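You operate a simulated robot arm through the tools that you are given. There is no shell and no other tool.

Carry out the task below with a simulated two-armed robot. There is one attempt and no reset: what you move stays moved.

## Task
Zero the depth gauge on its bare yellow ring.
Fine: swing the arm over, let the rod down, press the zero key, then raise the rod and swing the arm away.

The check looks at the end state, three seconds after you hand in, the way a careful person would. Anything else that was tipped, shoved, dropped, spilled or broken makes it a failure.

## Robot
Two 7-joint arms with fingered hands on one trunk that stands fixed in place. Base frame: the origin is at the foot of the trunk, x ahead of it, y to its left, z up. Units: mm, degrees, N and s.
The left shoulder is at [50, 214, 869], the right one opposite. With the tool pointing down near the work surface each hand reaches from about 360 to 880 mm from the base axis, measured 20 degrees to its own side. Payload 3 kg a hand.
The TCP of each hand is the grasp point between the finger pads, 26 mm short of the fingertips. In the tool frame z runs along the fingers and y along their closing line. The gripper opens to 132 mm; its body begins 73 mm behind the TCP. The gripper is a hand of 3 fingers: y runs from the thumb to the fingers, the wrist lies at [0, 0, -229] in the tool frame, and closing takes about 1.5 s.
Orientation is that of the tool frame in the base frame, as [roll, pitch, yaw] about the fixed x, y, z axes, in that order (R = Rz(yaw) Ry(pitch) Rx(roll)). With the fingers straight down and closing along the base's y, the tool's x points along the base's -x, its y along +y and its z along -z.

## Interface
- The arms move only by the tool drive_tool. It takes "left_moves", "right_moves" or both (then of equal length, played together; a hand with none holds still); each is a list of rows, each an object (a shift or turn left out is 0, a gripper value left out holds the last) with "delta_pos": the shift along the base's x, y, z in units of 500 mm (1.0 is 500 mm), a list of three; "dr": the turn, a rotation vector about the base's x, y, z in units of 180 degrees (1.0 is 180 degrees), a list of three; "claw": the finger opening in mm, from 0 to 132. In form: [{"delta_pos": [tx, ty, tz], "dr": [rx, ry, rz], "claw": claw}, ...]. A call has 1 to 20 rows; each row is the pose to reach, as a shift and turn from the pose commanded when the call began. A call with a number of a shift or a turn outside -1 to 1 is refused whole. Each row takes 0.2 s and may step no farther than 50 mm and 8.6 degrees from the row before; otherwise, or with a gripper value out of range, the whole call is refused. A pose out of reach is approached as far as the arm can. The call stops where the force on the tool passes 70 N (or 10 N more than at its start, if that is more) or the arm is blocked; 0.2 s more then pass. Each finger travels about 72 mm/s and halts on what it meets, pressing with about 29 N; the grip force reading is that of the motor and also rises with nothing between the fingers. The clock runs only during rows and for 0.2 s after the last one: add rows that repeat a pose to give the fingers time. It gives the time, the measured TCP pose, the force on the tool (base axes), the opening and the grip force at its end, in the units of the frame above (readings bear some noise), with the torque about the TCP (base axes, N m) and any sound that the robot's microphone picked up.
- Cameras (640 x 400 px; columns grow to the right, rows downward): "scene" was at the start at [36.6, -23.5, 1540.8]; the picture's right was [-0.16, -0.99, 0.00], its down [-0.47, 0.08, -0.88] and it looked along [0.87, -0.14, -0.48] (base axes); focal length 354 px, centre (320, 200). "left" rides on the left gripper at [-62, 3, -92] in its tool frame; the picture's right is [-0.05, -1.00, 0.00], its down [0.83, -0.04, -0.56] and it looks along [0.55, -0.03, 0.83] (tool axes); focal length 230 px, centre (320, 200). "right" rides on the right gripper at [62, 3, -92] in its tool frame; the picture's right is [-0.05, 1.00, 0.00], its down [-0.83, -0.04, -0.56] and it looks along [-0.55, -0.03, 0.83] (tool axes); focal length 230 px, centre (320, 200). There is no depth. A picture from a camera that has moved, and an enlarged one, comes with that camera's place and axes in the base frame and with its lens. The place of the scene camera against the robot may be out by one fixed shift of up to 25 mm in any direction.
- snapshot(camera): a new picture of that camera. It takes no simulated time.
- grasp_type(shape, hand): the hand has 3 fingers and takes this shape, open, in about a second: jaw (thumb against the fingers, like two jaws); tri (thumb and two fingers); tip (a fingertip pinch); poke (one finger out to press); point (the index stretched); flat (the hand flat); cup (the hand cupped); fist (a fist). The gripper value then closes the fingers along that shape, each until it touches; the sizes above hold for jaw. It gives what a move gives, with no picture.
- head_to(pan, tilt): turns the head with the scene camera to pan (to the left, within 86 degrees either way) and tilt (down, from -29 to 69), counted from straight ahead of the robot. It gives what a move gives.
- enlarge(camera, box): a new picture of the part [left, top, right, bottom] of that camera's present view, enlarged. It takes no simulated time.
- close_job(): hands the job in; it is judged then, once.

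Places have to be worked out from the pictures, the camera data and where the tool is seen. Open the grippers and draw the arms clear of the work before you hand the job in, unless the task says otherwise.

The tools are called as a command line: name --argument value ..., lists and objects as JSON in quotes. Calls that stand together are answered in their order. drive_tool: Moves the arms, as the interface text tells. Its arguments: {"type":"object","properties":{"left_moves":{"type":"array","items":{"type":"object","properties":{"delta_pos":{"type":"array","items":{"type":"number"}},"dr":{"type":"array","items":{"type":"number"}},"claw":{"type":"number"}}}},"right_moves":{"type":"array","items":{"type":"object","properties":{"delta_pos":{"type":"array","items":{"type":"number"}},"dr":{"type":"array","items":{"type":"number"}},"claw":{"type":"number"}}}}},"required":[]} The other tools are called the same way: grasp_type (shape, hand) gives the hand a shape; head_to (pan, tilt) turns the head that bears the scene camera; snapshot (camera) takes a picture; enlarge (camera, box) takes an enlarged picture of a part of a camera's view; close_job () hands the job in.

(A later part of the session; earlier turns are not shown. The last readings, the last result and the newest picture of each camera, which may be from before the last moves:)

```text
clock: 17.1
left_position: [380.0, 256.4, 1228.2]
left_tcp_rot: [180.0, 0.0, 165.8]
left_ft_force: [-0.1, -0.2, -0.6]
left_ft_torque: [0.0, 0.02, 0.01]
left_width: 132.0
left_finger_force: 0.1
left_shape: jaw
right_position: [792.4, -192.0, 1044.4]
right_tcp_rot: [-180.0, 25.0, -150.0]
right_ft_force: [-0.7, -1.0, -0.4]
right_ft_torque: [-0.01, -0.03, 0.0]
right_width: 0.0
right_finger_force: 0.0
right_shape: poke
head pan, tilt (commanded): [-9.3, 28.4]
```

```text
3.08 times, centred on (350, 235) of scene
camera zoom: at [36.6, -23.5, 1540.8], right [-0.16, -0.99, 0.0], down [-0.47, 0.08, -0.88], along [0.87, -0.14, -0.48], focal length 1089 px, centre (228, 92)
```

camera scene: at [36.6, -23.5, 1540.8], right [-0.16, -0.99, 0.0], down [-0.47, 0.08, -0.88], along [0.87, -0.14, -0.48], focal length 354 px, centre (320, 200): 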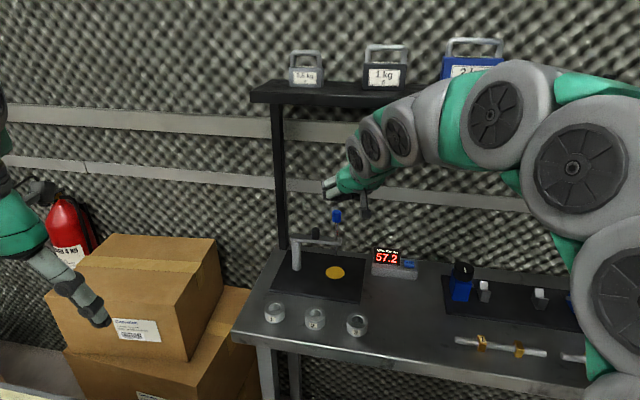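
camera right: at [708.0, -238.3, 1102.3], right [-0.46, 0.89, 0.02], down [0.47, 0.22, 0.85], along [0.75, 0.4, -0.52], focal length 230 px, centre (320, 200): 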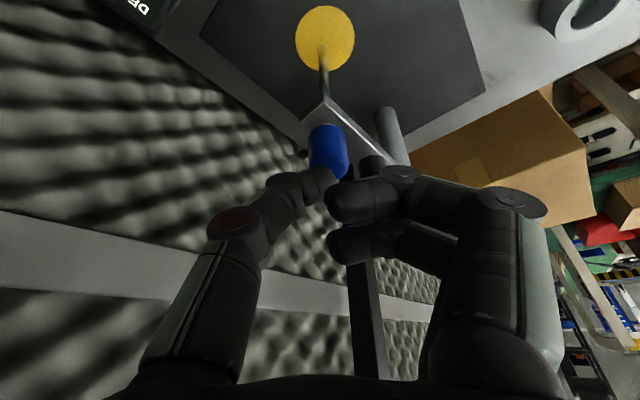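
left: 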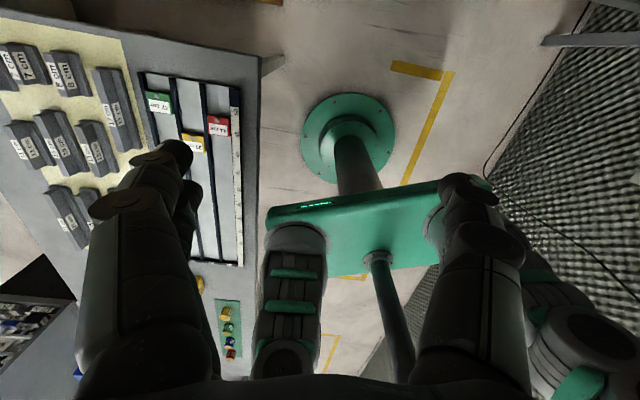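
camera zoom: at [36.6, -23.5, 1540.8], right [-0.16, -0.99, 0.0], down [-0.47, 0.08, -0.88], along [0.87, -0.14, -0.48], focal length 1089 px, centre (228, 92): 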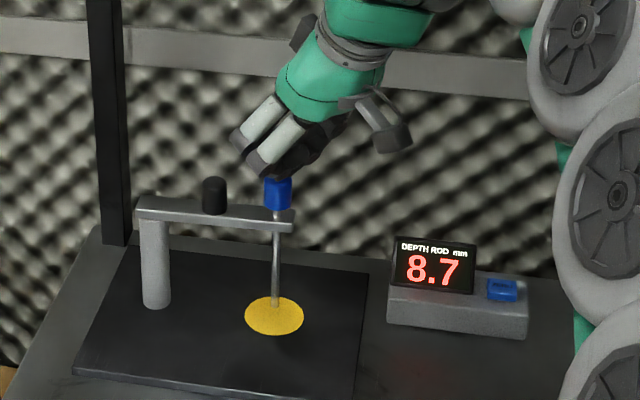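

Reading is 8.7 with negligible force, and the rod tip is nearly on the disc. I continue down in 2 mm steps, watching the force.

drive_tool --right_moves '[{"delta_pos": [0, 0, -0.004]}, {"delta_pos": [0, 0, -0.008]}, {"delta_pos": [0, 0, -0.012]}, {"delta_pos": [0, 0, -0.015]}]'

enlarge --camera "scene" --box '[260, 170, 440, 300]'

```text
clock: 18.1
left_position: [380.0, 256.0, 1229.0]
left_tcp_rot: [179.9, 0.0, 165.8]
left_ft_force: [1.1, 1.3, -0.2]
left_ft_torque: [0.0, 0.01, 0.01]
left_width: 132.0
left_finger_force: 0.1
left_shape: jaw
right_position: [791.4, -193.6, 1037.9]
right_tcp_rot: [-180.0, 25.1, -150.0]
right_ft_force: [0.0, -0.1, 0.4]
right_ft_torque: [0.01, 0.01, 0.01]
right_width: 0.0
right_finger_force: 0.0
right_shape: poke
head pan, tilt (commanded): [-9.3, 28.4]
```

```text
3.08 times, centred on (350, 235) of scene
camera zoom: at [36.6, -23.5, 1540.8], right [-0.16, -0.99, 0.0], down [-0.47, 0.08, -0.88], along [0.87, -0.14, -0.48], focal length 1089 px, centre (228, 92)
```

zoom: 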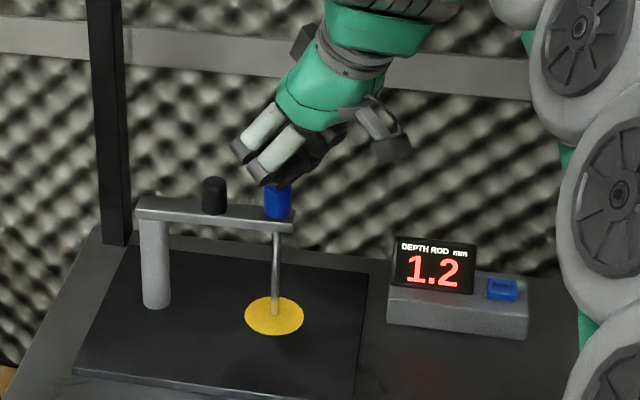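

Reading 1.2, still no contact force. I continue in 1 mm steps.

drive_tool --right_moves '[{"delta_pos": [0, 0, -0.002]}, {"delta_pos": [0, 0, -0.004]}, {"delta_pos": [0, 0, -0.006]}, {"delta_pos": [0, 0, -0.006]}]'

enlarge --camera "scene" --box '[260, 170, 440, 300]'

```text
clock: 19.1
left_position: [380.1, 255.6, 1228.3]
left_tcp_rot: [-180.0, 0.0, 165.8]
left_ft_force: [-0.7, 0.2, 0.6]
left_ft_torque: [0.01, -0.03, 0.02]
left_width: 131.6
left_finger_force: 0.3
left_shape: jaw
right_position: [792.9, -194.0, 1034.9]
right_tcp_rot: [-179.8, 25.2, -150.1]
right_ft_force: [0.0, -1.3, 13.8]
right_ft_torque: [0.06, -0.08, 0.0]
right_width: 0.1
right_finger_force: 0.0
right_shape: poke
head pan, tilt (commanded): [-9.3, 28.4]
```

```text
3.08 times, centred on (350, 235) of scene
camera zoom: at [36.4, -23.5, 1540.8], right [-0.16, -0.99, 0.0], down [-0.47, 0.08, -0.88], along [0.87, -0.14, -0.48], focal length 1089 px, centre (228, 92)
```

zoom: 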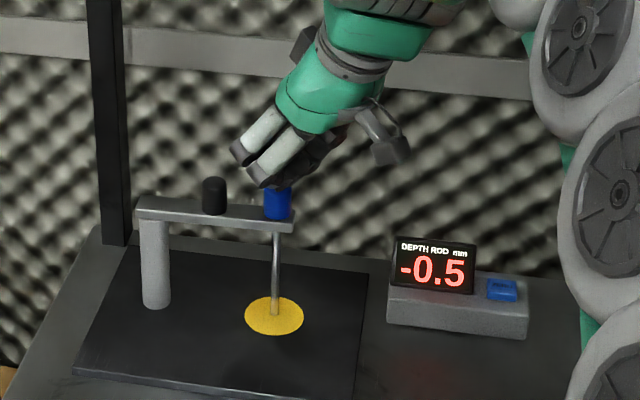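

Contact: 13.8 N up and the reading reads -0.5. I zoom in to verify that the rod tip is on the disc.

enlarge --camera "scene" --box '[310, 215, 370, 290]'

enlarge --camera "right" --box '[260, 0, 400, 200]'

```text
5.33 times, centred on (340, 252) of scene
camera zoom: at [36.4, -23.5, 1540.8], right [-0.16, -0.99, 0.0], down [-0.47, 0.08, -0.88], along [0.87, -0.14, -0.48], focal length 1887 px, centre (213, -80)
```

zoom: 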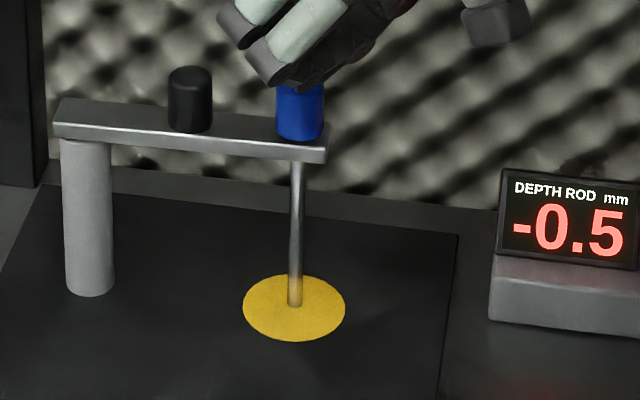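

```text
2.00 times, centred on (330, 100) of right
camera zoom: at [707.5, -238.6, 1092.4], right [-0.46, 0.89, 0.02], down [0.47, 0.22, 0.86], along [0.76, 0.4, -0.52], focal length 460 px, centre (300, 400)
```

zoom: 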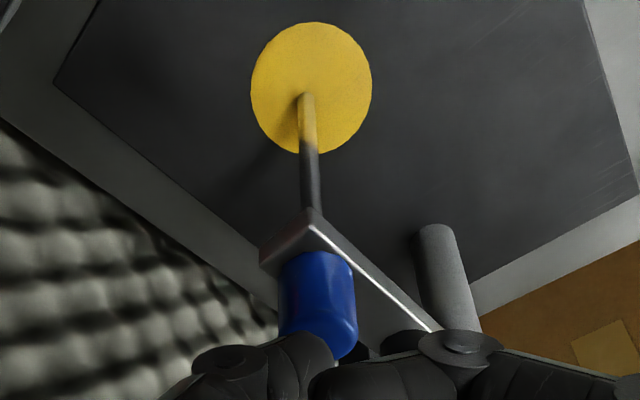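

The rod tip sits near the disc centre. I lift the finger off gently and check that the reading stays.

drive_tool --right_moves '[{"delta_pos": [0, 0, 0.004]}, {"delta_pos": [0, 0, 0.012]}, {"delta_pos": [0, 0, 0.03]}, {"delta_pos": [0, 0, 0.07]}, {"delta_pos": [-0.02, 0, 0.13]}, {"delta_pos": [-0.06, 0, 0.17]}]'

snapshot --camera "right"

enlarge --camera "scene" --box '[280, 190, 430, 300]'

```text
clock: 20.5
left_position: [380.5, 256.6, 1228.1]
left_tcp_rot: [-179.9, 0.0, 165.8]
left_ft_force: [0.3, -0.7, 0.2]
left_ft_torque: [0.02, 0.01, 0.01]
left_width: 131.9
left_finger_force: 0.1
left_shape: jaw
right_position: [761.9, -192.2, 1117.2]
right_tcp_rot: [-180.0, 25.0, -149.9]
right_ft_force: [-0.3, 0.1, -0.2]
right_ft_torque: [-0.01, -0.01, 0.0]
right_width: 0.0
right_finger_force: 0.1
right_shape: poke
head pan, tilt (commanded): [-9.3, 28.4]
```

```text
taken
camera right: at [677.4, -238.4, 1176.3], right [-0.46, 0.89, 0.02], down [0.47, 0.22, 0.85], along [0.75, 0.4, -0.52], focal length 230 px, centre (320, 200)
```

right: 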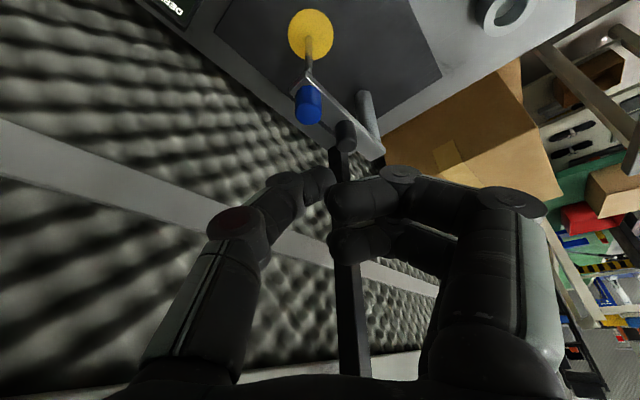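

```text
3.64 times, centred on (355, 245) of scene
camera zoom: at [36.6, -23.5, 1540.8], right [-0.16, -0.99, 0.0], down [-0.47, 0.08, -0.88], along [0.87, -0.14, -0.48], focal length 1287 px, centre (193, 36)
```

zoom: 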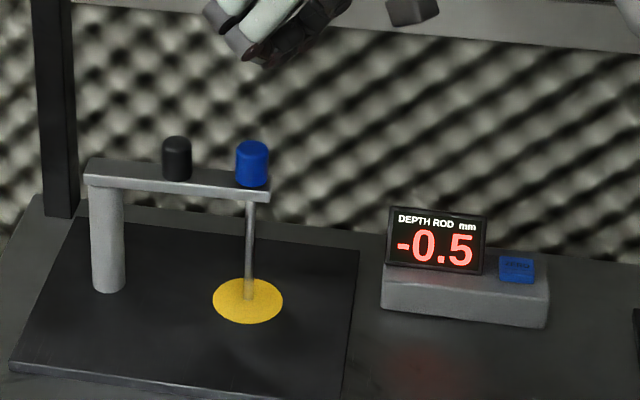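

The reading holds at -0.5 with the rod resting on the ring. The zero key works out at about (766,-387,896), with the display panel at (790,-328,914), so I turn the hand until its curled fingers point toward the robot, clear of the panel, and move over the key at height.

drive_tool --right_moves '[{"delta_pos": [-0.001, -0.041, -0.005], "dr": [-0.0177, 0.0014, 0.0347]}, {"delta_pos": [-0.003, -0.083, -0.015], "dr": [-0.0354, 0.0029, 0.0694]}, {"delta_pos": [-0.004, -0.124, -0.03], "dr": [-0.053, 0.0043, 0.104]}, {"delta_pos": [-0.006, -0.166, -0.045], "dr": [-0.0707, 0.0057, 0.1387]}, {"delta_pos": [-0.007, -0.207, -0.06], "dr": [-0.0884, 0.0072, 0.1734]}, {"delta_pos": [-0.009, -0.249, -0.075], "dr": [-0.1061, 0.0086, 0.2081]}, {"delta_pos": [-0.01, -0.29, -0.09], "dr": [-0.1237, 0.01, 0.2427]}, {"delta_pos": [-0.012, -0.332, -0.115], "dr": [-0.1414, 0.0115, 0.2774]}, {"delta_pos": [-0.013, -0.373, -0.139], "dr": [-0.1591, 0.0129, 0.3121]}, {"delta_pos": [-0.013, -0.373, -0.139], "dr": [-0.1591, 0.0129, 0.3121]}]'

snapshot --camera "right"

snapshot --camera "scene"

```text
clock: 22.7
left_position: [383.0, 258.5, 1227.4]
left_tcp_rot: [-179.9, 0.0, 166.0]
left_ft_force: [2.4, 1.0, -0.3]
left_ft_torque: [-0.13, 0.27, 0.04]
left_width: 132.2
left_finger_force: 0.0
left_shape: jaw
right_position: [713.5, -357.6, 1016.2]
right_tcp_rot: [-169.0, 4.5, -106.9]
right_ft_force: [4.5, 6.5, -1.7]
right_ft_torque: [-0.68, 0.33, -0.16]
right_width: 0.3
right_finger_force: 0.1
right_shape: poke
right hand out of reach, approached as far as the arm can: row 7, 8, 9, 10
head pan, tilt (commanded): [-9.3, 28.4]
```

```text
taken
camera right: at [673.2, -417.5, 1101.2], right [-0.92, 0.35, -0.19], down [0.17, 0.77, 0.62], along [0.36, 0.54, -0.76], focal length 230 px, centre (320, 200)
```

right: 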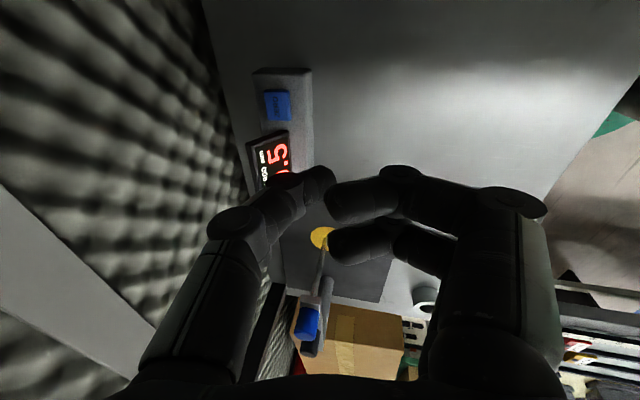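

```text
taken
camera scene: at [40.6, -22.8, 1540.8], right [-0.16, -0.99, 0.0], down [-0.47, 0.07, -0.88], along [0.87, -0.14, -0.48], focal length 354 px, centre (320, 200)
```

scene: 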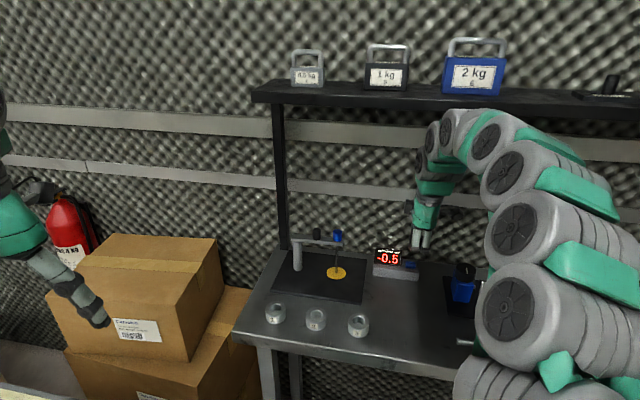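

The wrist can't turn that far (yaw limit), so the arm backed off; nothing was touched. I turn back about 35° in yaw to stay within limits and re-check.

drive_tool --right_moves '[{"delta_pos": [0, 0, 0], "dr": [0.0081, 0, -0.038]}, {"delta_pos": [0, 0, 0], "dr": [0.0162, 0, -0.076]}, {"delta_pos": [0, 0, 0], "dr": [0.0242, 0, -0.114]}, {"delta_pos": [0, 0, 0], "dr": [0.0323, 0, -0.152]}, {"delta_pos": [0, 0, 0], "dr": [0.0404, 0, -0.19]}, {"delta_pos": [0, 0, 0], "dr": [0.0404, 0, -0.19]}, {"delta_pos": [0, 0, 0], "dr": [0.0404, 0, -0.19]}]'

grasp_type --hand "right" --shape "point"

snapshot --camera "right"

enlarge --camera "scene" --box '[340, 150, 500, 300]'

```text
clock: 24.3
left_position: [380.5, 255.6, 1228.1]
left_tcp_rot: [-180.0, 0.0, 165.8]
left_ft_force: [0.4, -0.2, 0.5]
left_ft_torque: [0.03, -0.02, 0.0]
left_width: 131.9
left_finger_force: 0.2
left_shape: jaw
right_position: [704.4, -357.0, 1018.5]
right_tcp_rot: [-173.6, 10.6, -141.7]
right_ft_force: [0.5, 0.1, -1.2]
right_ft_torque: [-0.01, 0.0, -0.04]
right_width: 0.0
right_finger_force: 0.1
right_shape: poke
head pan, tilt (commanded): [-9.3, 28.4]
```

```text
clock: 25.2
left_position: [380.9, 254.8, 1227.3]
left_tcp_rot: [179.9, 0.0, 165.8]
left_ft_force: [-0.2, 0.7, 0.2]
left_ft_torque: [0.03, -0.03, -0.02]
left_width: 132.0
left_finger_force: 0.0
left_shape: jaw
right_position: [704.7, -356.8, 1019.3]
right_tcp_rot: [-173.3, 10.6, -141.8]
right_ft_force: [0.1, 0.0, -0.3]
right_ft_torque: [0.0, 0.0, -0.01]
right_width: 0.0
right_finger_force: 0.1
right_shape: point
head pan, tilt (commanded): [-9.3, 28.4]
```

```text
taken
camera right: at [634.8, -394.3, 1097.6], right [-0.56, 0.82, -0.1], down [0.55, 0.46, 0.7], along [0.62, 0.34, -0.71], focal length 230 px, centre (320, 200)
```

right: 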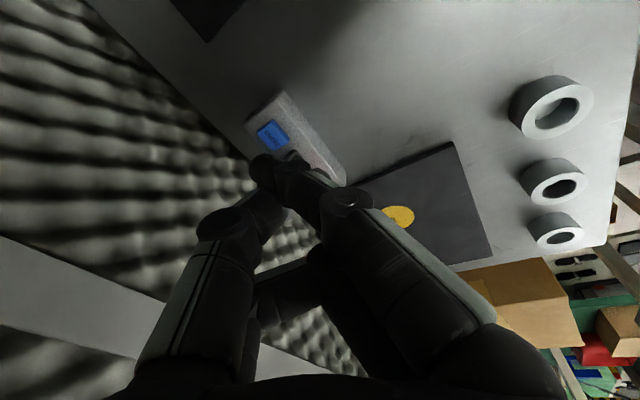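

```text
2.67 times, centred on (420, 225) of scene
camera zoom: at [36.6, -23.5, 1540.8], right [-0.16, -0.99, 0.0], down [-0.47, 0.08, -0.88], along [0.87, -0.14, -0.48], focal length 944 px, centre (53, 133)
```

zoom: 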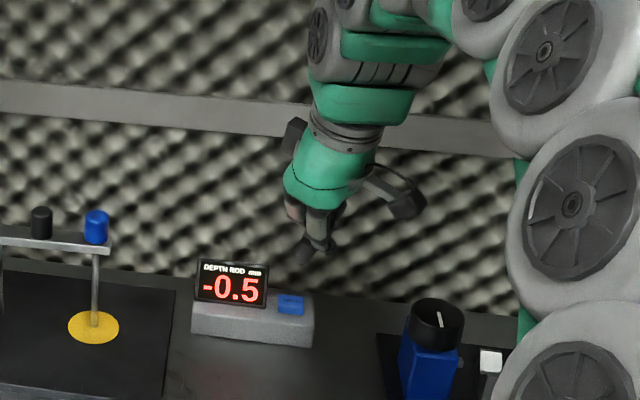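

"Point" bends the index across the palm, so "poke" is the better presser. I go back to poke, turn 15° further (tip fingers away from the panel) and move above the key at a safe height.

grasp_type --hand "right" --shape "poke"

drive_tool --right_moves '[{"delta_pos": [0.04, -0.022, -0.01], "dr": [-0.006, -0.0007, 0.0271]}, {"delta_pos": [0.08, -0.044, -0.02], "dr": [-0.012, -0.0013, 0.0543]}, {"delta_pos": [0.117, -0.064, -0.03], "dr": [-0.0178, -0.002, 0.0814]}, {"delta_pos": [0.117, -0.064, -0.038], "dr": [-0.0178, -0.002, 0.0814]}, {"delta_pos": [0.117, -0.064, -0.038], "dr": [-0.0178, -0.002, 0.0814]}]'

snapshot --camera "right"

enlarge --camera "scene" --box '[340, 170, 500, 300]'

```text
clock: 26.1
left_position: [380.0, 255.1, 1227.9]
left_tcp_rot: [-180.0, 0.1, 165.9]
left_ft_force: [-1.3, 0.0, -0.2]
left_ft_torque: [-0.03, -0.02, 0.02]
left_width: 132.0
left_finger_force: 0.0
left_shape: jaw
right_position: [706.0, -357.2, 1018.9]
right_tcp_rot: [-173.4, 10.6, -141.6]
right_ft_force: [0.1, 0.0, -0.4]
right_ft_torque: [0.01, 0.03, -0.01]
right_width: 0.1
right_finger_force: 0.1
right_shape: poke
head pan, tilt (commanded): [-9.3, 28.4]
```

```text
clock: 27.3
left_position: [379.6, 255.1, 1228.8]
left_tcp_rot: [-179.9, 0.1, 165.8]
left_ft_force: [-0.5, -0.3, 0.5]
left_ft_torque: [0.01, 0.02, -0.05]
left_width: 132.0
left_finger_force: 0.0
left_shape: jaw
right_position: [762.1, -388.7, 1000.3]
right_tcp_rot: [-171.0, 8.6, -126.6]
right_ft_force: [-0.4, -1.2, -0.7]
right_ft_torque: [0.05, 0.01, 0.02]
right_width: 0.0
right_finger_force: 0.0
right_shape: poke
head pan, tilt (commanded): [-9.3, 28.4]
```

```text
taken
camera right: at [704.0, -437.9, 1080.6], right [-0.75, 0.65, -0.15], down [0.4, 0.62, 0.67], along [0.53, 0.44, -0.72], focal length 230 px, centre (320, 200)
```

right: 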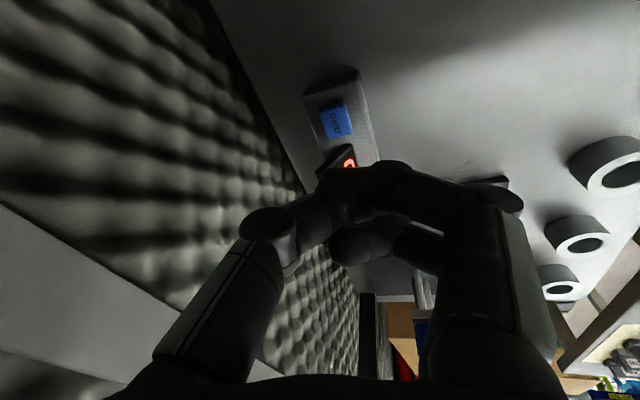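

```text
3.08 times, centred on (420, 235) of scene
camera zoom: at [36.6, -23.5, 1540.8], right [-0.16, -0.99, 0.0], down [-0.47, 0.08, -0.88], along [0.87, -0.14, -0.48], focal length 1089 px, centre (12, 92)
```

zoom: 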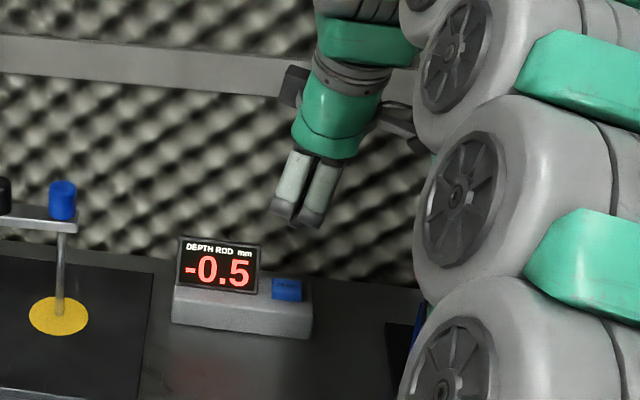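

The fingers look tangled after switching from point to poke. I reopen the hand to jaw and set poke again here, well above the key.

grasp_type --hand "right" --shape "jaw"

grasp_type --hand "right" --shape "poke"

snapshot --camera "right"

enlarge --camera "right" --box '[230, 50, 450, 290]'

```text
clock: 28.2
left_position: [380.6, 255.6, 1227.8]
left_tcp_rot: [-180.0, 0.0, 165.8]
left_ft_force: [-0.3, -0.3, 0.0]
left_ft_torque: [0.0, 0.03, 0.03]
left_width: 131.9
left_finger_force: 0.0
left_shape: jaw
right_position: [762.7, -388.2, 1000.0]
right_tcp_rot: [-170.8, 8.5, -126.6]
right_ft_force: [0.3, 0.2, -0.1]
right_ft_torque: [-0.02, -0.02, -0.02]
right_width: 132.2
right_finger_force: 0.2
right_shape: jaw
head pan, tilt (commanded): [-9.3, 28.4]
```

```text
clock: 29.1
left_position: [380.5, 255.4, 1228.3]
left_tcp_rot: [179.9, 0.0, 165.8]
left_ft_force: [0.0, -0.9, 0.5]
left_ft_torque: [0.02, -0.03, 0.02]
left_width: 132.2
left_finger_force: 0.0
left_shape: jaw
right_position: [763.1, -388.7, 999.0]
right_tcp_rot: [-171.0, 8.6, -126.6]
right_ft_force: [0.3, -0.2, 0.7]
right_ft_torque: [-0.03, 0.0, 0.0]
right_width: 0.0
right_finger_force: 0.1
right_shape: poke
head pan, tilt (commanded): [-9.3, 28.4]
```

```text
taken
camera right: at [704.0, -437.8, 1080.6], right [-0.75, 0.65, -0.15], down [0.4, 0.62, 0.67], along [0.53, 0.44, -0.72], focal length 230 px, centre (320, 200)
```

right: 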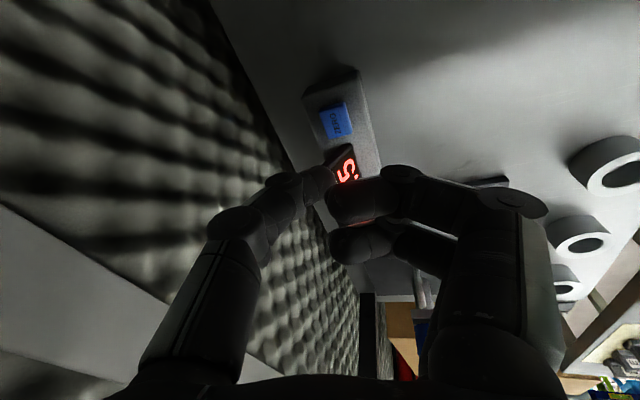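

```text
1.67 times, centred on (340, 170) of right
camera zoom: at [704.0, -437.8, 1080.6], right [-0.75, 0.65, -0.15], down [0.4, 0.62, 0.67], along [0.53, 0.44, -0.72], focal length 384 px, centre (287, 250)
```

zoom: 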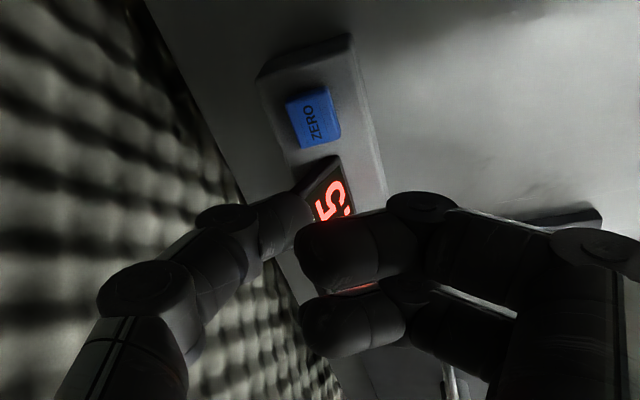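

The key "ZERO" is at about (768,-386) with its top near z 897–900; clearances to the panel look fine. I descend to about 12 mm above it and check.

drive_tool --right_moves '[{"delta_pos": [0.005, -0.001, -0.03]}, {"delta_pos": [0.005, -0.001, -0.06]}, {"delta_pos": [0.005, -0.001, -0.085]}, {"delta_pos": [0.005, -0.001, -0.105]}, {"delta_pos": [0.005, -0.001, -0.12]}, {"delta_pos": [0.005, -0.001, -0.12]}]'

snapshot --camera "right"

enlarge --camera "scene" --box '[360, 220, 450, 290]'

```text
clock: 30.5
left_position: [380.8, 255.8, 1227.1]
left_tcp_rot: [179.9, 0.0, 165.8]
left_ft_force: [-0.6, -0.5, 0.4]
left_ft_torque: [-0.01, -0.01, -0.02]
left_width: 132.0
left_finger_force: 0.0
left_shape: jaw
right_position: [765.4, -388.2, 939.4]
right_tcp_rot: [-171.1, 8.6, -126.7]
right_ft_force: [-0.6, -0.4, 0.2]
right_ft_torque: [0.04, -0.01, -0.02]
right_width: 0.1
right_finger_force: 0.0
right_shape: poke
head pan, tilt (commanded): [-9.3, 28.4]
```

```text
taken
camera right: at [706.8, -438.6, 1020.4], right [-0.75, 0.65, -0.15], down [0.4, 0.62, 0.67], along [0.53, 0.44, -0.72], focal length 230 px, centre (320, 200)
```

right: 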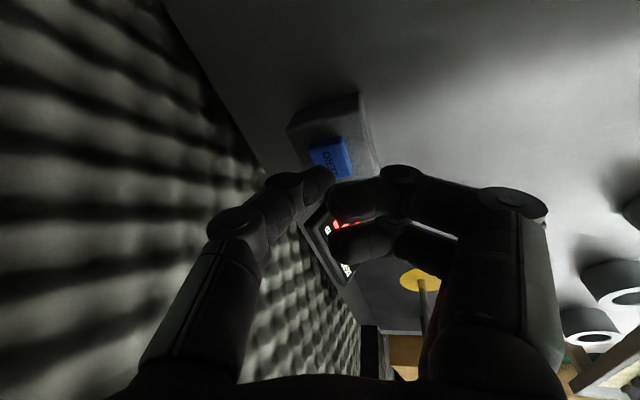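

```text
5.71 times, centred on (405, 255) of scene
camera zoom: at [36.5, -23.5, 1540.8], right [-0.16, -0.99, 0.0], down [-0.47, 0.08, -0.88], along [0.87, -0.14, -0.48], focal length 2022 px, centre (-166, -114)
```

zoom: 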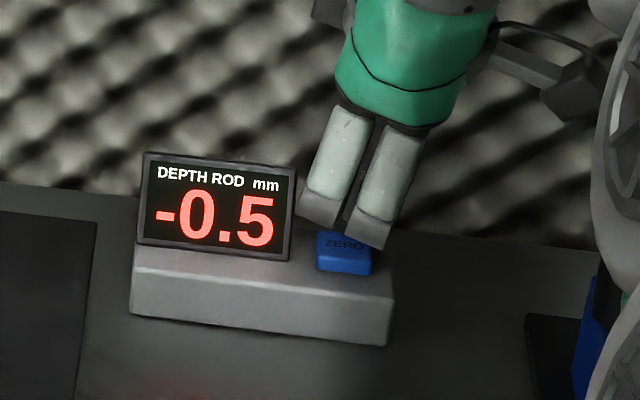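

The thumb tip is just above the key and the fingers are clear of the panel. I descend slowly in 2 mm steps.

drive_tool --right_moves '[{"delta_pos": [-0.002, -0.004, -0.004]}, {"delta_pos": [-0.002, -0.004, -0.008]}, {"delta_pos": [-0.002, -0.004, -0.012]}, {"delta_pos": [-0.002, -0.004, -0.016]}, {"delta_pos": [-0.002, -0.004, -0.02]}]'

enlarge --camera "scene" --box '[360, 220, 450, 290]'

enlarge --camera "right" --box '[230, 50, 450, 290]'

```text
clock: 31.7
left_position: [379.7, 255.5, 1228.2]
left_tcp_rot: [-179.9, 0.1, 165.9]
left_ft_force: [-0.1, 0.4, 0.0]
left_ft_torque: [0.03, 0.02, 0.0]
left_width: 131.9
left_finger_force: 0.0
left_shape: jaw
right_position: [764.6, -391.3, 928.9]
right_tcp_rot: [-170.9, 8.6, -126.6]
right_ft_force: [-0.3, 0.0, 0.4]
right_ft_torque: [0.01, 0.0, -0.03]
right_width: 0.0
right_finger_force: 0.2
right_shape: poke
head pan, tilt (commanded): [-9.3, 28.4]
```

```text
5.71 times, centred on (405, 255) of scene
camera zoom: at [36.6, -23.5, 1540.8], right [-0.16, -0.99, 0.0], down [-0.47, 0.08, -0.88], along [0.87, -0.14, -0.48], focal length 2022 px, centre (-166, -114)
```

zoom: 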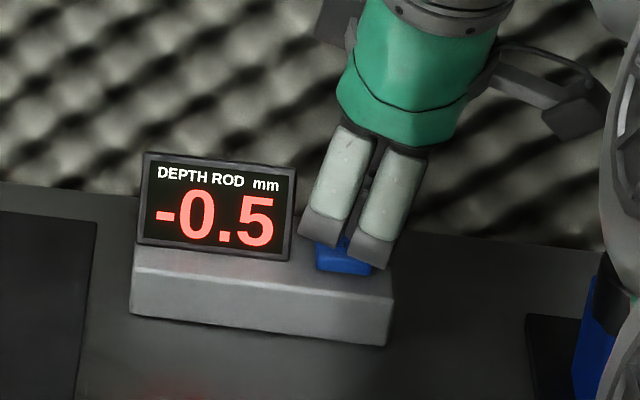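

```text
1.67 times, centred on (340, 170) of right
camera zoom: at [705.6, -440.3, 1010.3], right [-0.75, 0.65, -0.15], down [0.4, 0.62, 0.67], along [0.53, 0.44, -0.72], focal length 384 px, centre (287, 250)
```

zoom: 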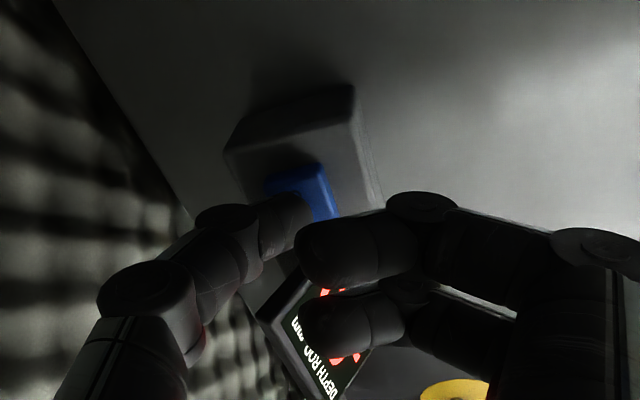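

The tip is right at the key with no force yet. I continue in 1 mm steps.

drive_tool --right_moves '[{"delta_pos": [0, 0, -0.002]}, {"delta_pos": [0, 0, -0.004]}, {"delta_pos": [0, 0, -0.006]}, {"delta_pos": [0, 0, -0.008]}]'

enlarge --camera "scene" --box '[360, 220, 450, 290]'

```text
clock: 32.7
left_position: [380.0, 255.9, 1228.0]
left_tcp_rot: [-180.0, 0.0, 165.8]
left_ft_force: [-0.2, 0.1, -0.2]
left_ft_torque: [0.03, -0.03, -0.01]
left_width: 132.1
left_finger_force: 0.1
left_shape: jaw
right_position: [766.4, -390.5, 926.3]
right_tcp_rot: [-170.9, 8.6, -126.5]
right_ft_force: [0.7, -0.2, 0.8]
right_ft_torque: [-0.01, -0.01, -0.03]
right_width: 0.1
right_finger_force: 0.1
right_shape: poke
head pan, tilt (commanded): [-9.3, 28.4]
```

```text
5.71 times, centred on (405, 255) of scene
camera zoom: at [36.6, -23.5, 1540.8], right [-0.16, -0.99, 0.0], down [-0.47, 0.08, -0.88], along [0.87, -0.14, -0.48], focal length 2022 px, centre (-166, -114)
```

zoom: 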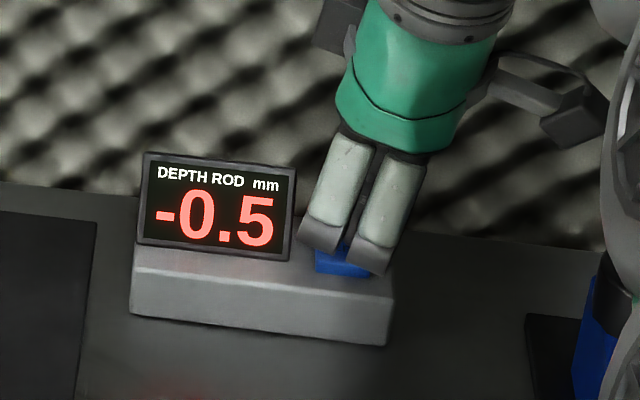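

Still no contact force; another few millimetres in 1 mm steps.

drive_tool --right_moves '[{"delta_pos": [0, 0, -0.002]}, {"delta_pos": [0, 0, -0.004]}, {"delta_pos": [0, 0, -0.006]}, {"delta_pos": [0, 0, -0.008]}]'

enlarge --camera "scene" --box '[360, 220, 450, 290]'

enlarge --camera "right" --box '[230, 50, 450, 290]'

```text
clock: 33.7
left_position: [379.7, 255.8, 1228.1]
left_tcp_rot: [-180.0, 0.1, 165.7]
left_ft_force: [0.4, 0.3, -0.2]
left_ft_torque: [-0.03, -0.02, 0.01]
left_width: 131.8
left_finger_force: 0.1
left_shape: jaw
right_position: [765.5, -392.1, 920.9]
right_tcp_rot: [-170.9, 8.6, -126.7]
right_ft_force: [0.3, 0.5, 6.5]
right_ft_torque: [-0.04, -0.03, 0.0]
right_width: 0.0
right_finger_force: 0.0
right_shape: poke
head pan, tilt (commanded): [-9.3, 28.4]
heard: click
```

```text
5.71 times, centred on (405, 255) of scene
camera zoom: at [36.5, -23.5, 1540.8], right [-0.16, -0.99, 0.0], down [-0.47, 0.08, -0.88], along [0.87, -0.14, -0.48], focal length 2022 px, centre (-166, -114)
```

zoom: 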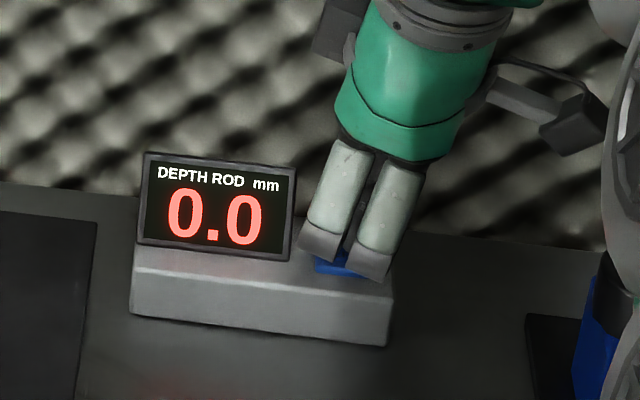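

```text
1.67 times, centred on (340, 170) of right
camera zoom: at [705.8, -440.5, 1002.5], right [-0.75, 0.65, -0.15], down [0.4, 0.62, 0.67], along [0.53, 0.44, -0.72], focal length 384 px, centre (287, 250)
```

zoom: 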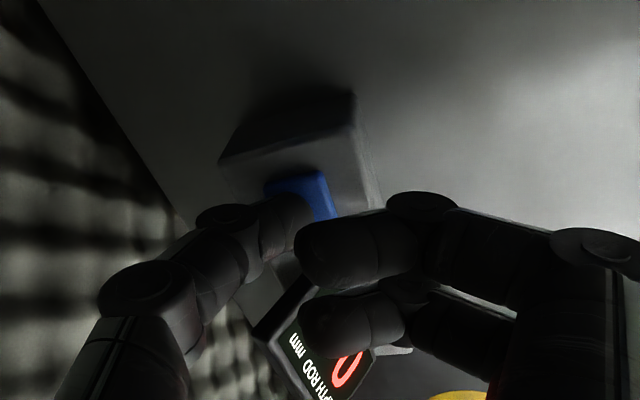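

A click was heard and the display shows 0.0. I lift straight up off the key.

drive_tool --right_moves '[{"delta_pos": [0, 0, 0.01]}, {"delta_pos": [0, 0, 0.04]}, {"delta_pos": [0, 0, 0.1]}, {"delta_pos": [0, 0, 0.17]}, {"delta_pos": [-0.04, 0, 0.24]}, {"delta_pos": [-0.04, 0, 0.24]}]'

snapshot --camera "scene"

enlarge --camera "scene" --box '[280, 190, 430, 300]'

```text
clock: 35.3
left_position: [379.3, 255.5, 1228.3]
left_tcp_rot: [180.0, 0.0, 165.7]
left_ft_force: [0.4, -0.7, 0.3]
left_ft_torque: [0.01, -0.02, -0.01]
left_width: 132.0
left_finger_force: 0.0
left_shape: jaw
right_position: [736.6, -385.8, 1009.7]
right_tcp_rot: [-173.8, 7.0, -126.5]
right_ft_force: [0.7, 1.1, 0.2]
right_ft_torque: [0.05, -0.04, 0.02]
right_width: 0.0
right_finger_force: 0.0
right_shape: poke
head pan, tilt (commanded): [-9.3, 28.4]
stopped in row 6 (right hand): the arm was blocked; the commanded pose is now the measured one
```

```text
taken
camera scene: at [35.0, -22.9, 1540.9], right [-0.16, -0.99, 0.0], down [-0.47, 0.08, -0.88], along [0.87, -0.14, -0.47], focal length 354 px, centre (320, 200)
```

scene: 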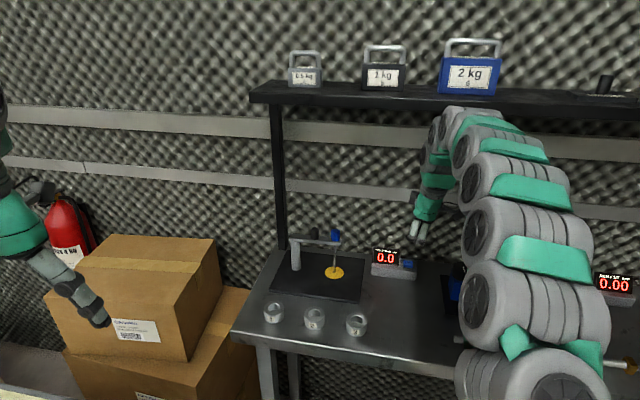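

```text
3.64 times, centred on (355, 245) of scene
camera zoom: at [35.0, -22.9, 1540.9], right [-0.16, -0.99, 0.0], down [-0.47, 0.08, -0.88], along [0.87, -0.14, -0.47], focal length 1287 px, centre (193, 36)
```

zoom: 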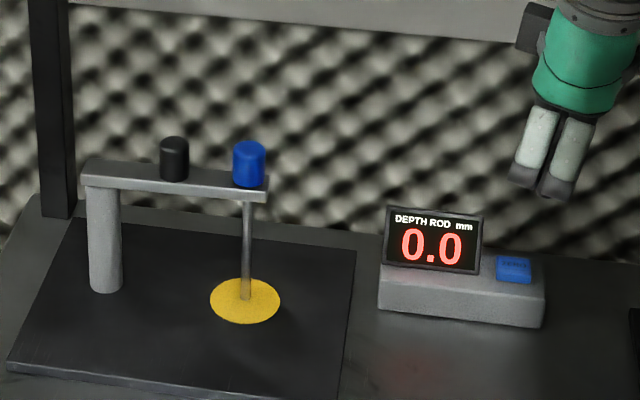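

The zero is set and the display holds 0.0; the arm merely ran into its own limit at that yaw. I pull back toward the robot and turn the hand to the earlier 25° tilt pose in front of the gauge.

drive_tool --right_moves '[{"delta_pos": [-0.06, 0.03, 0.0], "dr": [0, 0, 0]}, {"delta_pos": [-0.08, 0.09, 0.04], "dr": [0.0184, -0.0105, -0.024]}, {"delta_pos": [-0.08, 0.15, 0.08], "dr": [0.0367, -0.0211, -0.0479]}, {"delta_pos": [-0.07, 0.22, 0.12], "dr": [0.0551, -0.0316, -0.0719]}, {"delta_pos": [-0.05, 0.28, 0.16], "dr": [0.0734, -0.0422, -0.0958]}, {"delta_pos": [-0.033, 0.342, 0.2], "dr": [0.0918, -0.0527, -0.1198]}, {"delta_pos": [-0.033, 0.342, 0.2], "dr": [0.0918, -0.0527, -0.1198]}]'

snapshot --camera "scene"

snapshot --camera "right"

```text
clock: 36.9
left_position: [379.9, 254.6, 1228.5]
left_tcp_rot: [-179.9, 0.0, 165.8]
left_ft_force: [0.8, -0.6, 0.4]
left_ft_torque: [0.0, -0.03, 0.02]
left_width: 131.9
left_finger_force: 0.1
left_shape: jaw
right_position: [721.9, -215.7, 1110.3]
right_tcp_rot: [179.7, 25.0, -150.2]
right_ft_force: [0.0, -0.2, 0.4]
right_ft_torque: [-0.02, -0.01, 0.03]
right_width: 0.0
right_finger_force: 0.0
right_shape: poke
head pan, tilt (commanded): [-9.3, 28.4]
```

```text
taken
camera scene: at [36.6, -23.5, 1540.8], right [-0.16, -0.99, 0.0], down [-0.47, 0.08, -0.88], along [0.87, -0.14, -0.48], focal length 354 px, centre (320, 200)
```

scene: 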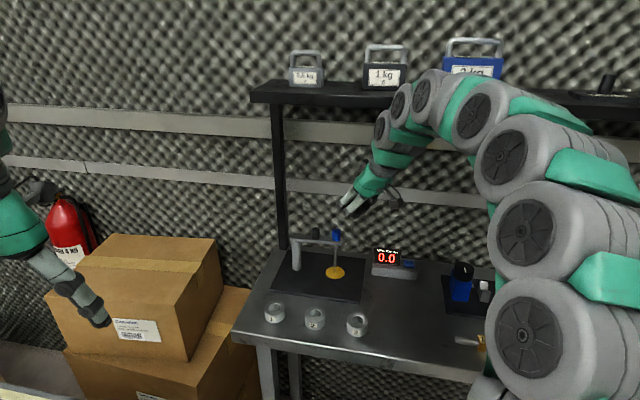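

```text
taken
camera right: at [639.1, -260.6, 1168.0], right [-0.46, 0.89, 0.02], down [0.47, 0.22, 0.85], along [0.75, 0.4, -0.52], focal length 230 px, centre (320, 200)
```

right: 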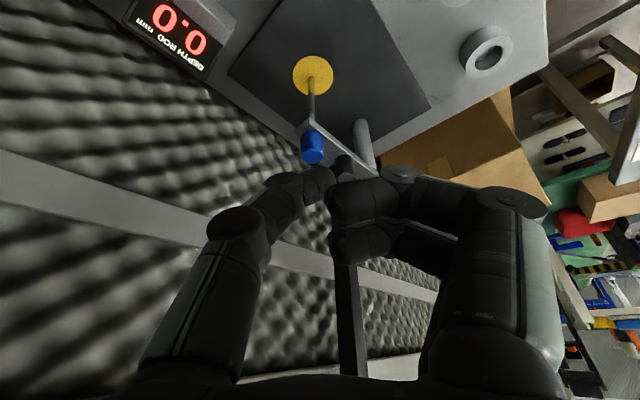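

Display still 0.0 and the knob is at (800,-184,~993), just above the arm. I open to jaw, narrow to 52 mm and move to a pre-grip pose along the tool axis.

grasp_type --hand "right" --shape "jaw"

drive_tool --right_moves '[{"delta_pos": [0, 0, 0], "claw": 80}, {"delta_pos": [0, 0, 0], "claw": 52}, {"delta_pos": [0, 0, 0], "claw": 52}, {"delta_pos": [0.04, 0.012, -0.035], "claw": 52}, {"delta_pos": [0.08, 0.024, -0.07], "claw": 52}, {"delta_pos": [0.112, 0.034, -0.105], "claw": 52}, {"delta_pos": [0.112, 0.034, -0.105], "claw": 52}]'

snapshot --camera "right"

enlarge --camera "scene" --box '[280, 170, 430, 290]'

```text
clock: 37.8
left_position: [379.3, 255.7, 1228.0]
left_tcp_rot: [-180.0, 0.0, 165.8]
left_ft_force: [-0.1, 0.6, 0.3]
left_ft_torque: [0.02, -0.02, 0.02]
left_width: 132.0
left_finger_force: 0.1
left_shape: jaw
right_position: [723.7, -216.4, 1110.4]
right_tcp_rot: [179.9, 25.0, -150.1]
right_ft_force: [0.4, 0.1, 0.3]
right_ft_torque: [0.01, 0.02, 0.02]
right_width: 131.8
right_finger_force: 0.1
right_shape: jaw
head pan, tilt (commanded): [-9.3, 28.4]
```

```text
clock: 39.4
left_position: [379.1, 256.1, 1228.6]
left_tcp_rot: [-180.0, 0.0, 165.8]
left_ft_force: [-0.5, -0.5, 0.6]
left_ft_torque: [-0.01, -0.03, -0.01]
left_width: 132.2
left_finger_force: 0.1
left_shape: jaw
right_position: [778.6, -200.1, 1056.8]
right_tcp_rot: [179.9, 25.0, -150.3]
right_ft_force: [1.0, -0.3, 0.7]
right_ft_torque: [-0.05, -0.01, 0.0]
right_width: 52.7
right_finger_force: 0.1
right_shape: jaw
head pan, tilt (commanded): [-9.3, 28.4]
```

```text
taken
camera right: at [694.4, -244.3, 1114.9], right [-0.46, 0.89, 0.02], down [0.47, 0.22, 0.85], along [0.75, 0.4, -0.52], focal length 230 px, centre (320, 200)
```

right: 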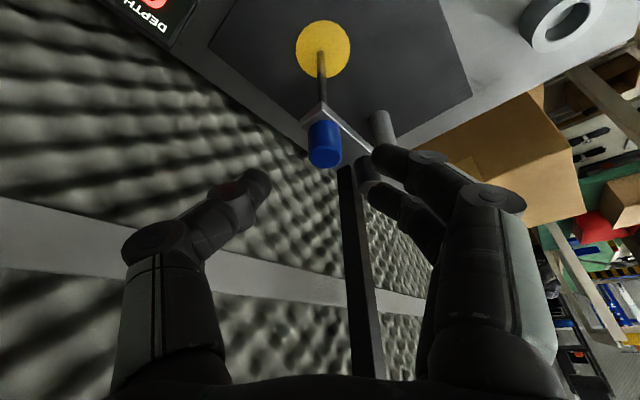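

```text
3.33 times, centred on (355, 230) of scene
camera zoom: at [36.6, -23.5, 1540.8], right [-0.16, -0.99, 0.0], down [-0.47, 0.08, -0.88], along [0.87, -0.14, -0.48], focal length 1180 px, centre (203, 100)
```

zoom: 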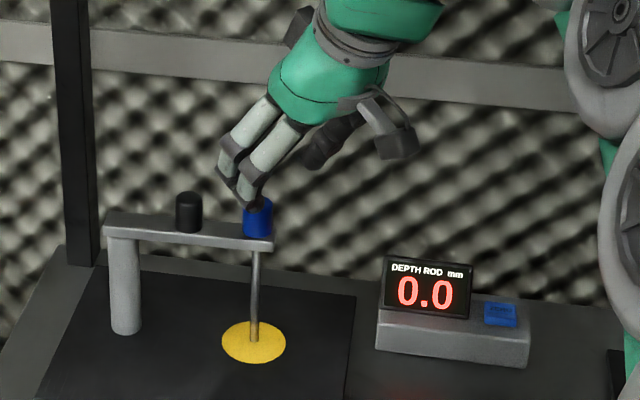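

Knob is centred between the fingertips. I advance along the tool axis to the grip height, keeping the tips about 7 mm above the arm.

drive_tool --right_moves '[{"delta_pos": [0.009, 0.005, -0.022]}, {"delta_pos": [0.018, 0.01, -0.044]}, {"delta_pos": [0.027, 0.015, -0.066]}, {"delta_pos": [0.035, 0.02, -0.086]}, {"delta_pos": [0.035, 0.02, -0.086]}]'

snapshot --camera "right"

enlarge --camera "scene" --box '[290, 190, 380, 260]'

```text
clock: 40.6
left_position: [380.0, 254.7, 1228.2]
left_tcp_rot: [180.0, -0.1, 165.8]
left_ft_force: [0.3, 0.2, 0.7]
left_ft_torque: [0.01, -0.02, -0.02]
left_width: 132.1
left_finger_force: 0.1
left_shape: jaw
right_position: [796.3, -190.0, 1014.4]
right_tcp_rot: [179.9, 25.0, -150.1]
right_ft_force: [-0.6, -0.6, -0.2]
right_ft_torque: [0.0, -0.01, 0.0]
right_width: 52.6
right_finger_force: 0.1
right_shape: jaw
head pan, tilt (commanded): [-9.3, 28.4]
```

```text
taken
camera right: at [712.1, -234.5, 1072.0], right [-0.46, 0.89, 0.02], down [0.47, 0.22, 0.85], along [0.75, 0.4, -0.52], focal length 230 px, centre (320, 200)
```

right: 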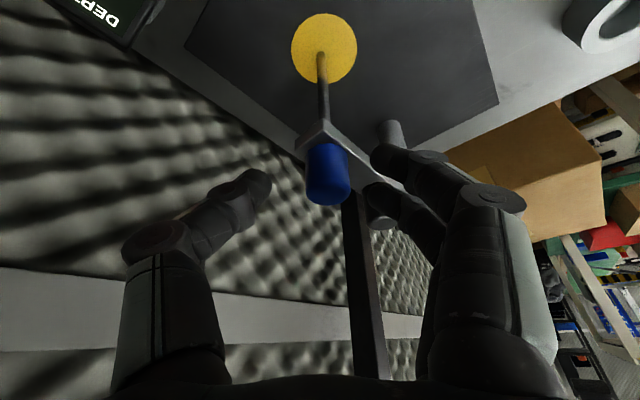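

```text
5.71 times, centred on (335, 225) of scene
camera zoom: at [36.6, -23.5, 1540.8], right [-0.16, -0.99, 0.0], down [-0.47, 0.08, -0.88], along [0.87, -0.14, -0.48], focal length 2022 px, centre (234, 57)
```

zoom: 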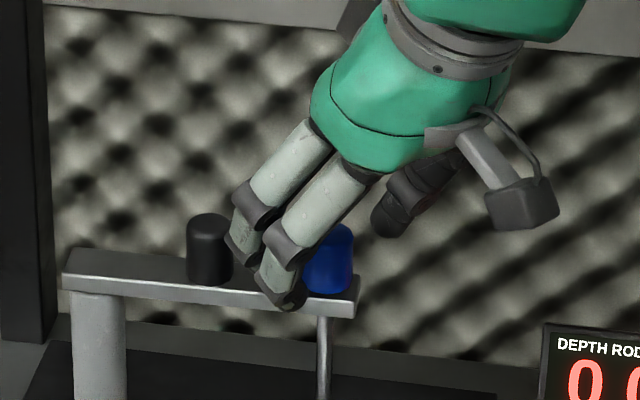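

The knob lines up with both fingertips and the thumb. I close on it.

drive_tool --right_moves '[{"delta_pos": [0, 0, 0], "claw": 35}, {"delta_pos": [0, 0, 0], "claw": 20}, {"delta_pos": [0, 0, 0], "claw": 10}, {"delta_pos": [0, 0, 0], "claw": 10}, {"delta_pos": [0, 0, 0], "claw": 10}]'

snapshot --camera "right"

enlarge --camera "scene" --box '[290, 190, 430, 280]'

```text
clock: 41.8
left_position: [380.9, 256.0, 1230.5]
left_tcp_rot: [179.9, -0.1, 165.7]
left_ft_force: [0.0, 0.0, -0.2]
left_ft_torque: [0.01, 0.0, -0.02]
left_width: 132.1
left_finger_force: 0.0
left_shape: jaw
right_position: [795.8, -190.0, 1014.7]
right_tcp_rot: [179.9, 25.0, -150.1]
right_ft_force: [1.7, 2.8, -0.1]
right_ft_torque: [0.11, 0.03, 0.0]
right_width: 13.9
right_finger_force: 29.5
right_shape: jaw
head pan, tilt (commanded): [-9.3, 28.4]
```

```text
taken
camera right: at [712.2, -234.2, 1071.9], right [-0.46, 0.89, 0.02], down [0.47, 0.22, 0.85], along [0.75, 0.4, -0.52], focal length 230 px, centre (320, 200)
```

right: 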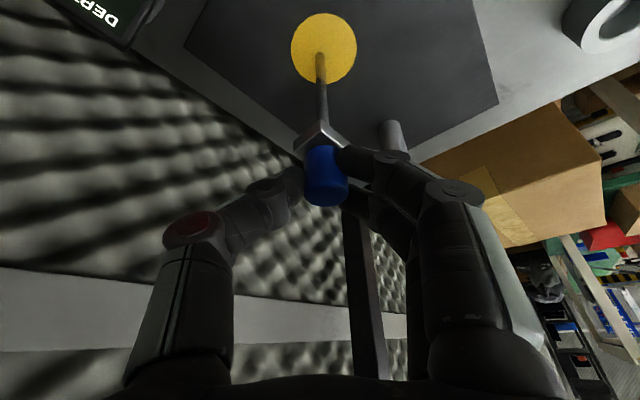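

```text
4.44 times, centred on (360, 235) of scene
camera zoom: at [36.6, -23.4, 1540.8], right [-0.16, -0.99, 0.0], down [-0.47, 0.08, -0.88], along [0.87, -0.14, -0.48], focal length 1573 px, centre (142, 44)
```

zoom: 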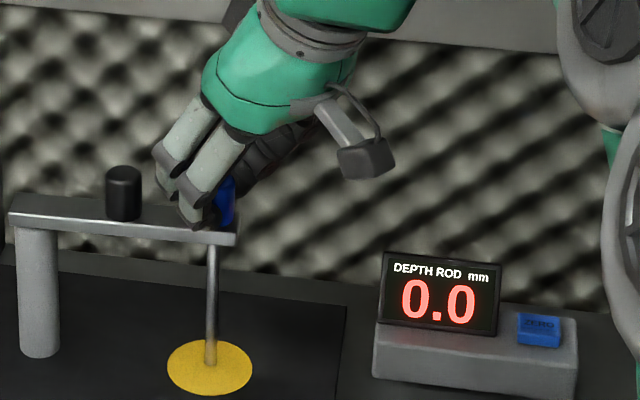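

Gripped with the display still 0.0. I lift straight up slowly, 24 mm first.

drive_tool --right_moves '[{"delta_pos": [0, 0, 0.008]}, {"delta_pos": [0, 0, 0.02]}, {"delta_pos": [0, 0, 0.034]}, {"delta_pos": [0, 0, 0.048]}]'

enlarge --camera "scene" --box '[290, 170, 430, 280]'

snapshot --camera "right"

```text
clock: 42.8
left_position: [379.7, 255.6, 1227.8]
left_tcp_rot: [180.0, -0.1, 165.8]
left_ft_force: [-0.1, -0.1, 0.0]
left_ft_torque: [0.0, -0.04, 0.01]
left_width: 132.2
left_finger_force: 0.0
left_shape: jaw
right_position: [796.5, -188.6, 1038.8]
right_tcp_rot: [179.8, 25.1, -150.1]
right_ft_force: [3.1, 3.0, -0.8]
right_ft_torque: [0.1, 0.0, -0.01]
right_width: 14.2
right_finger_force: 29.4
right_shape: jaw
head pan, tilt (commanded): [-9.3, 28.4]
```

```text
3.64 times, centred on (360, 225) of scene
camera zoom: at [36.6, -23.5, 1540.8], right [-0.16, -0.99, 0.0], down [-0.47, 0.08, -0.88], along [0.87, -0.14, -0.48], focal length 1287 px, centre (174, 109)
```

zoom: 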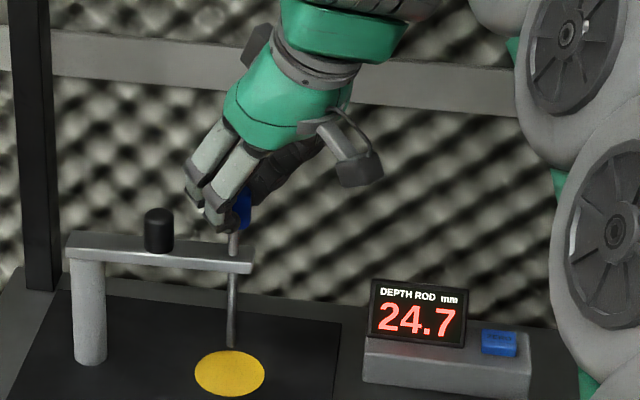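

```text
taken
camera right: at [712.1, -234.2, 1096.1], right [-0.46, 0.89, 0.02], down [0.47, 0.22, 0.86], along [0.76, 0.4, -0.52], focal length 230 px, centre (320, 200)
```

right: 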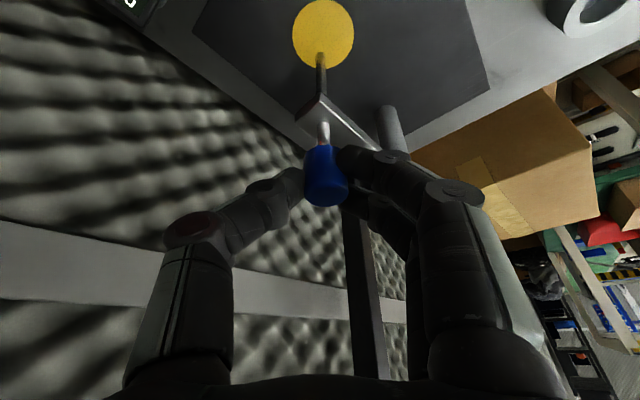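

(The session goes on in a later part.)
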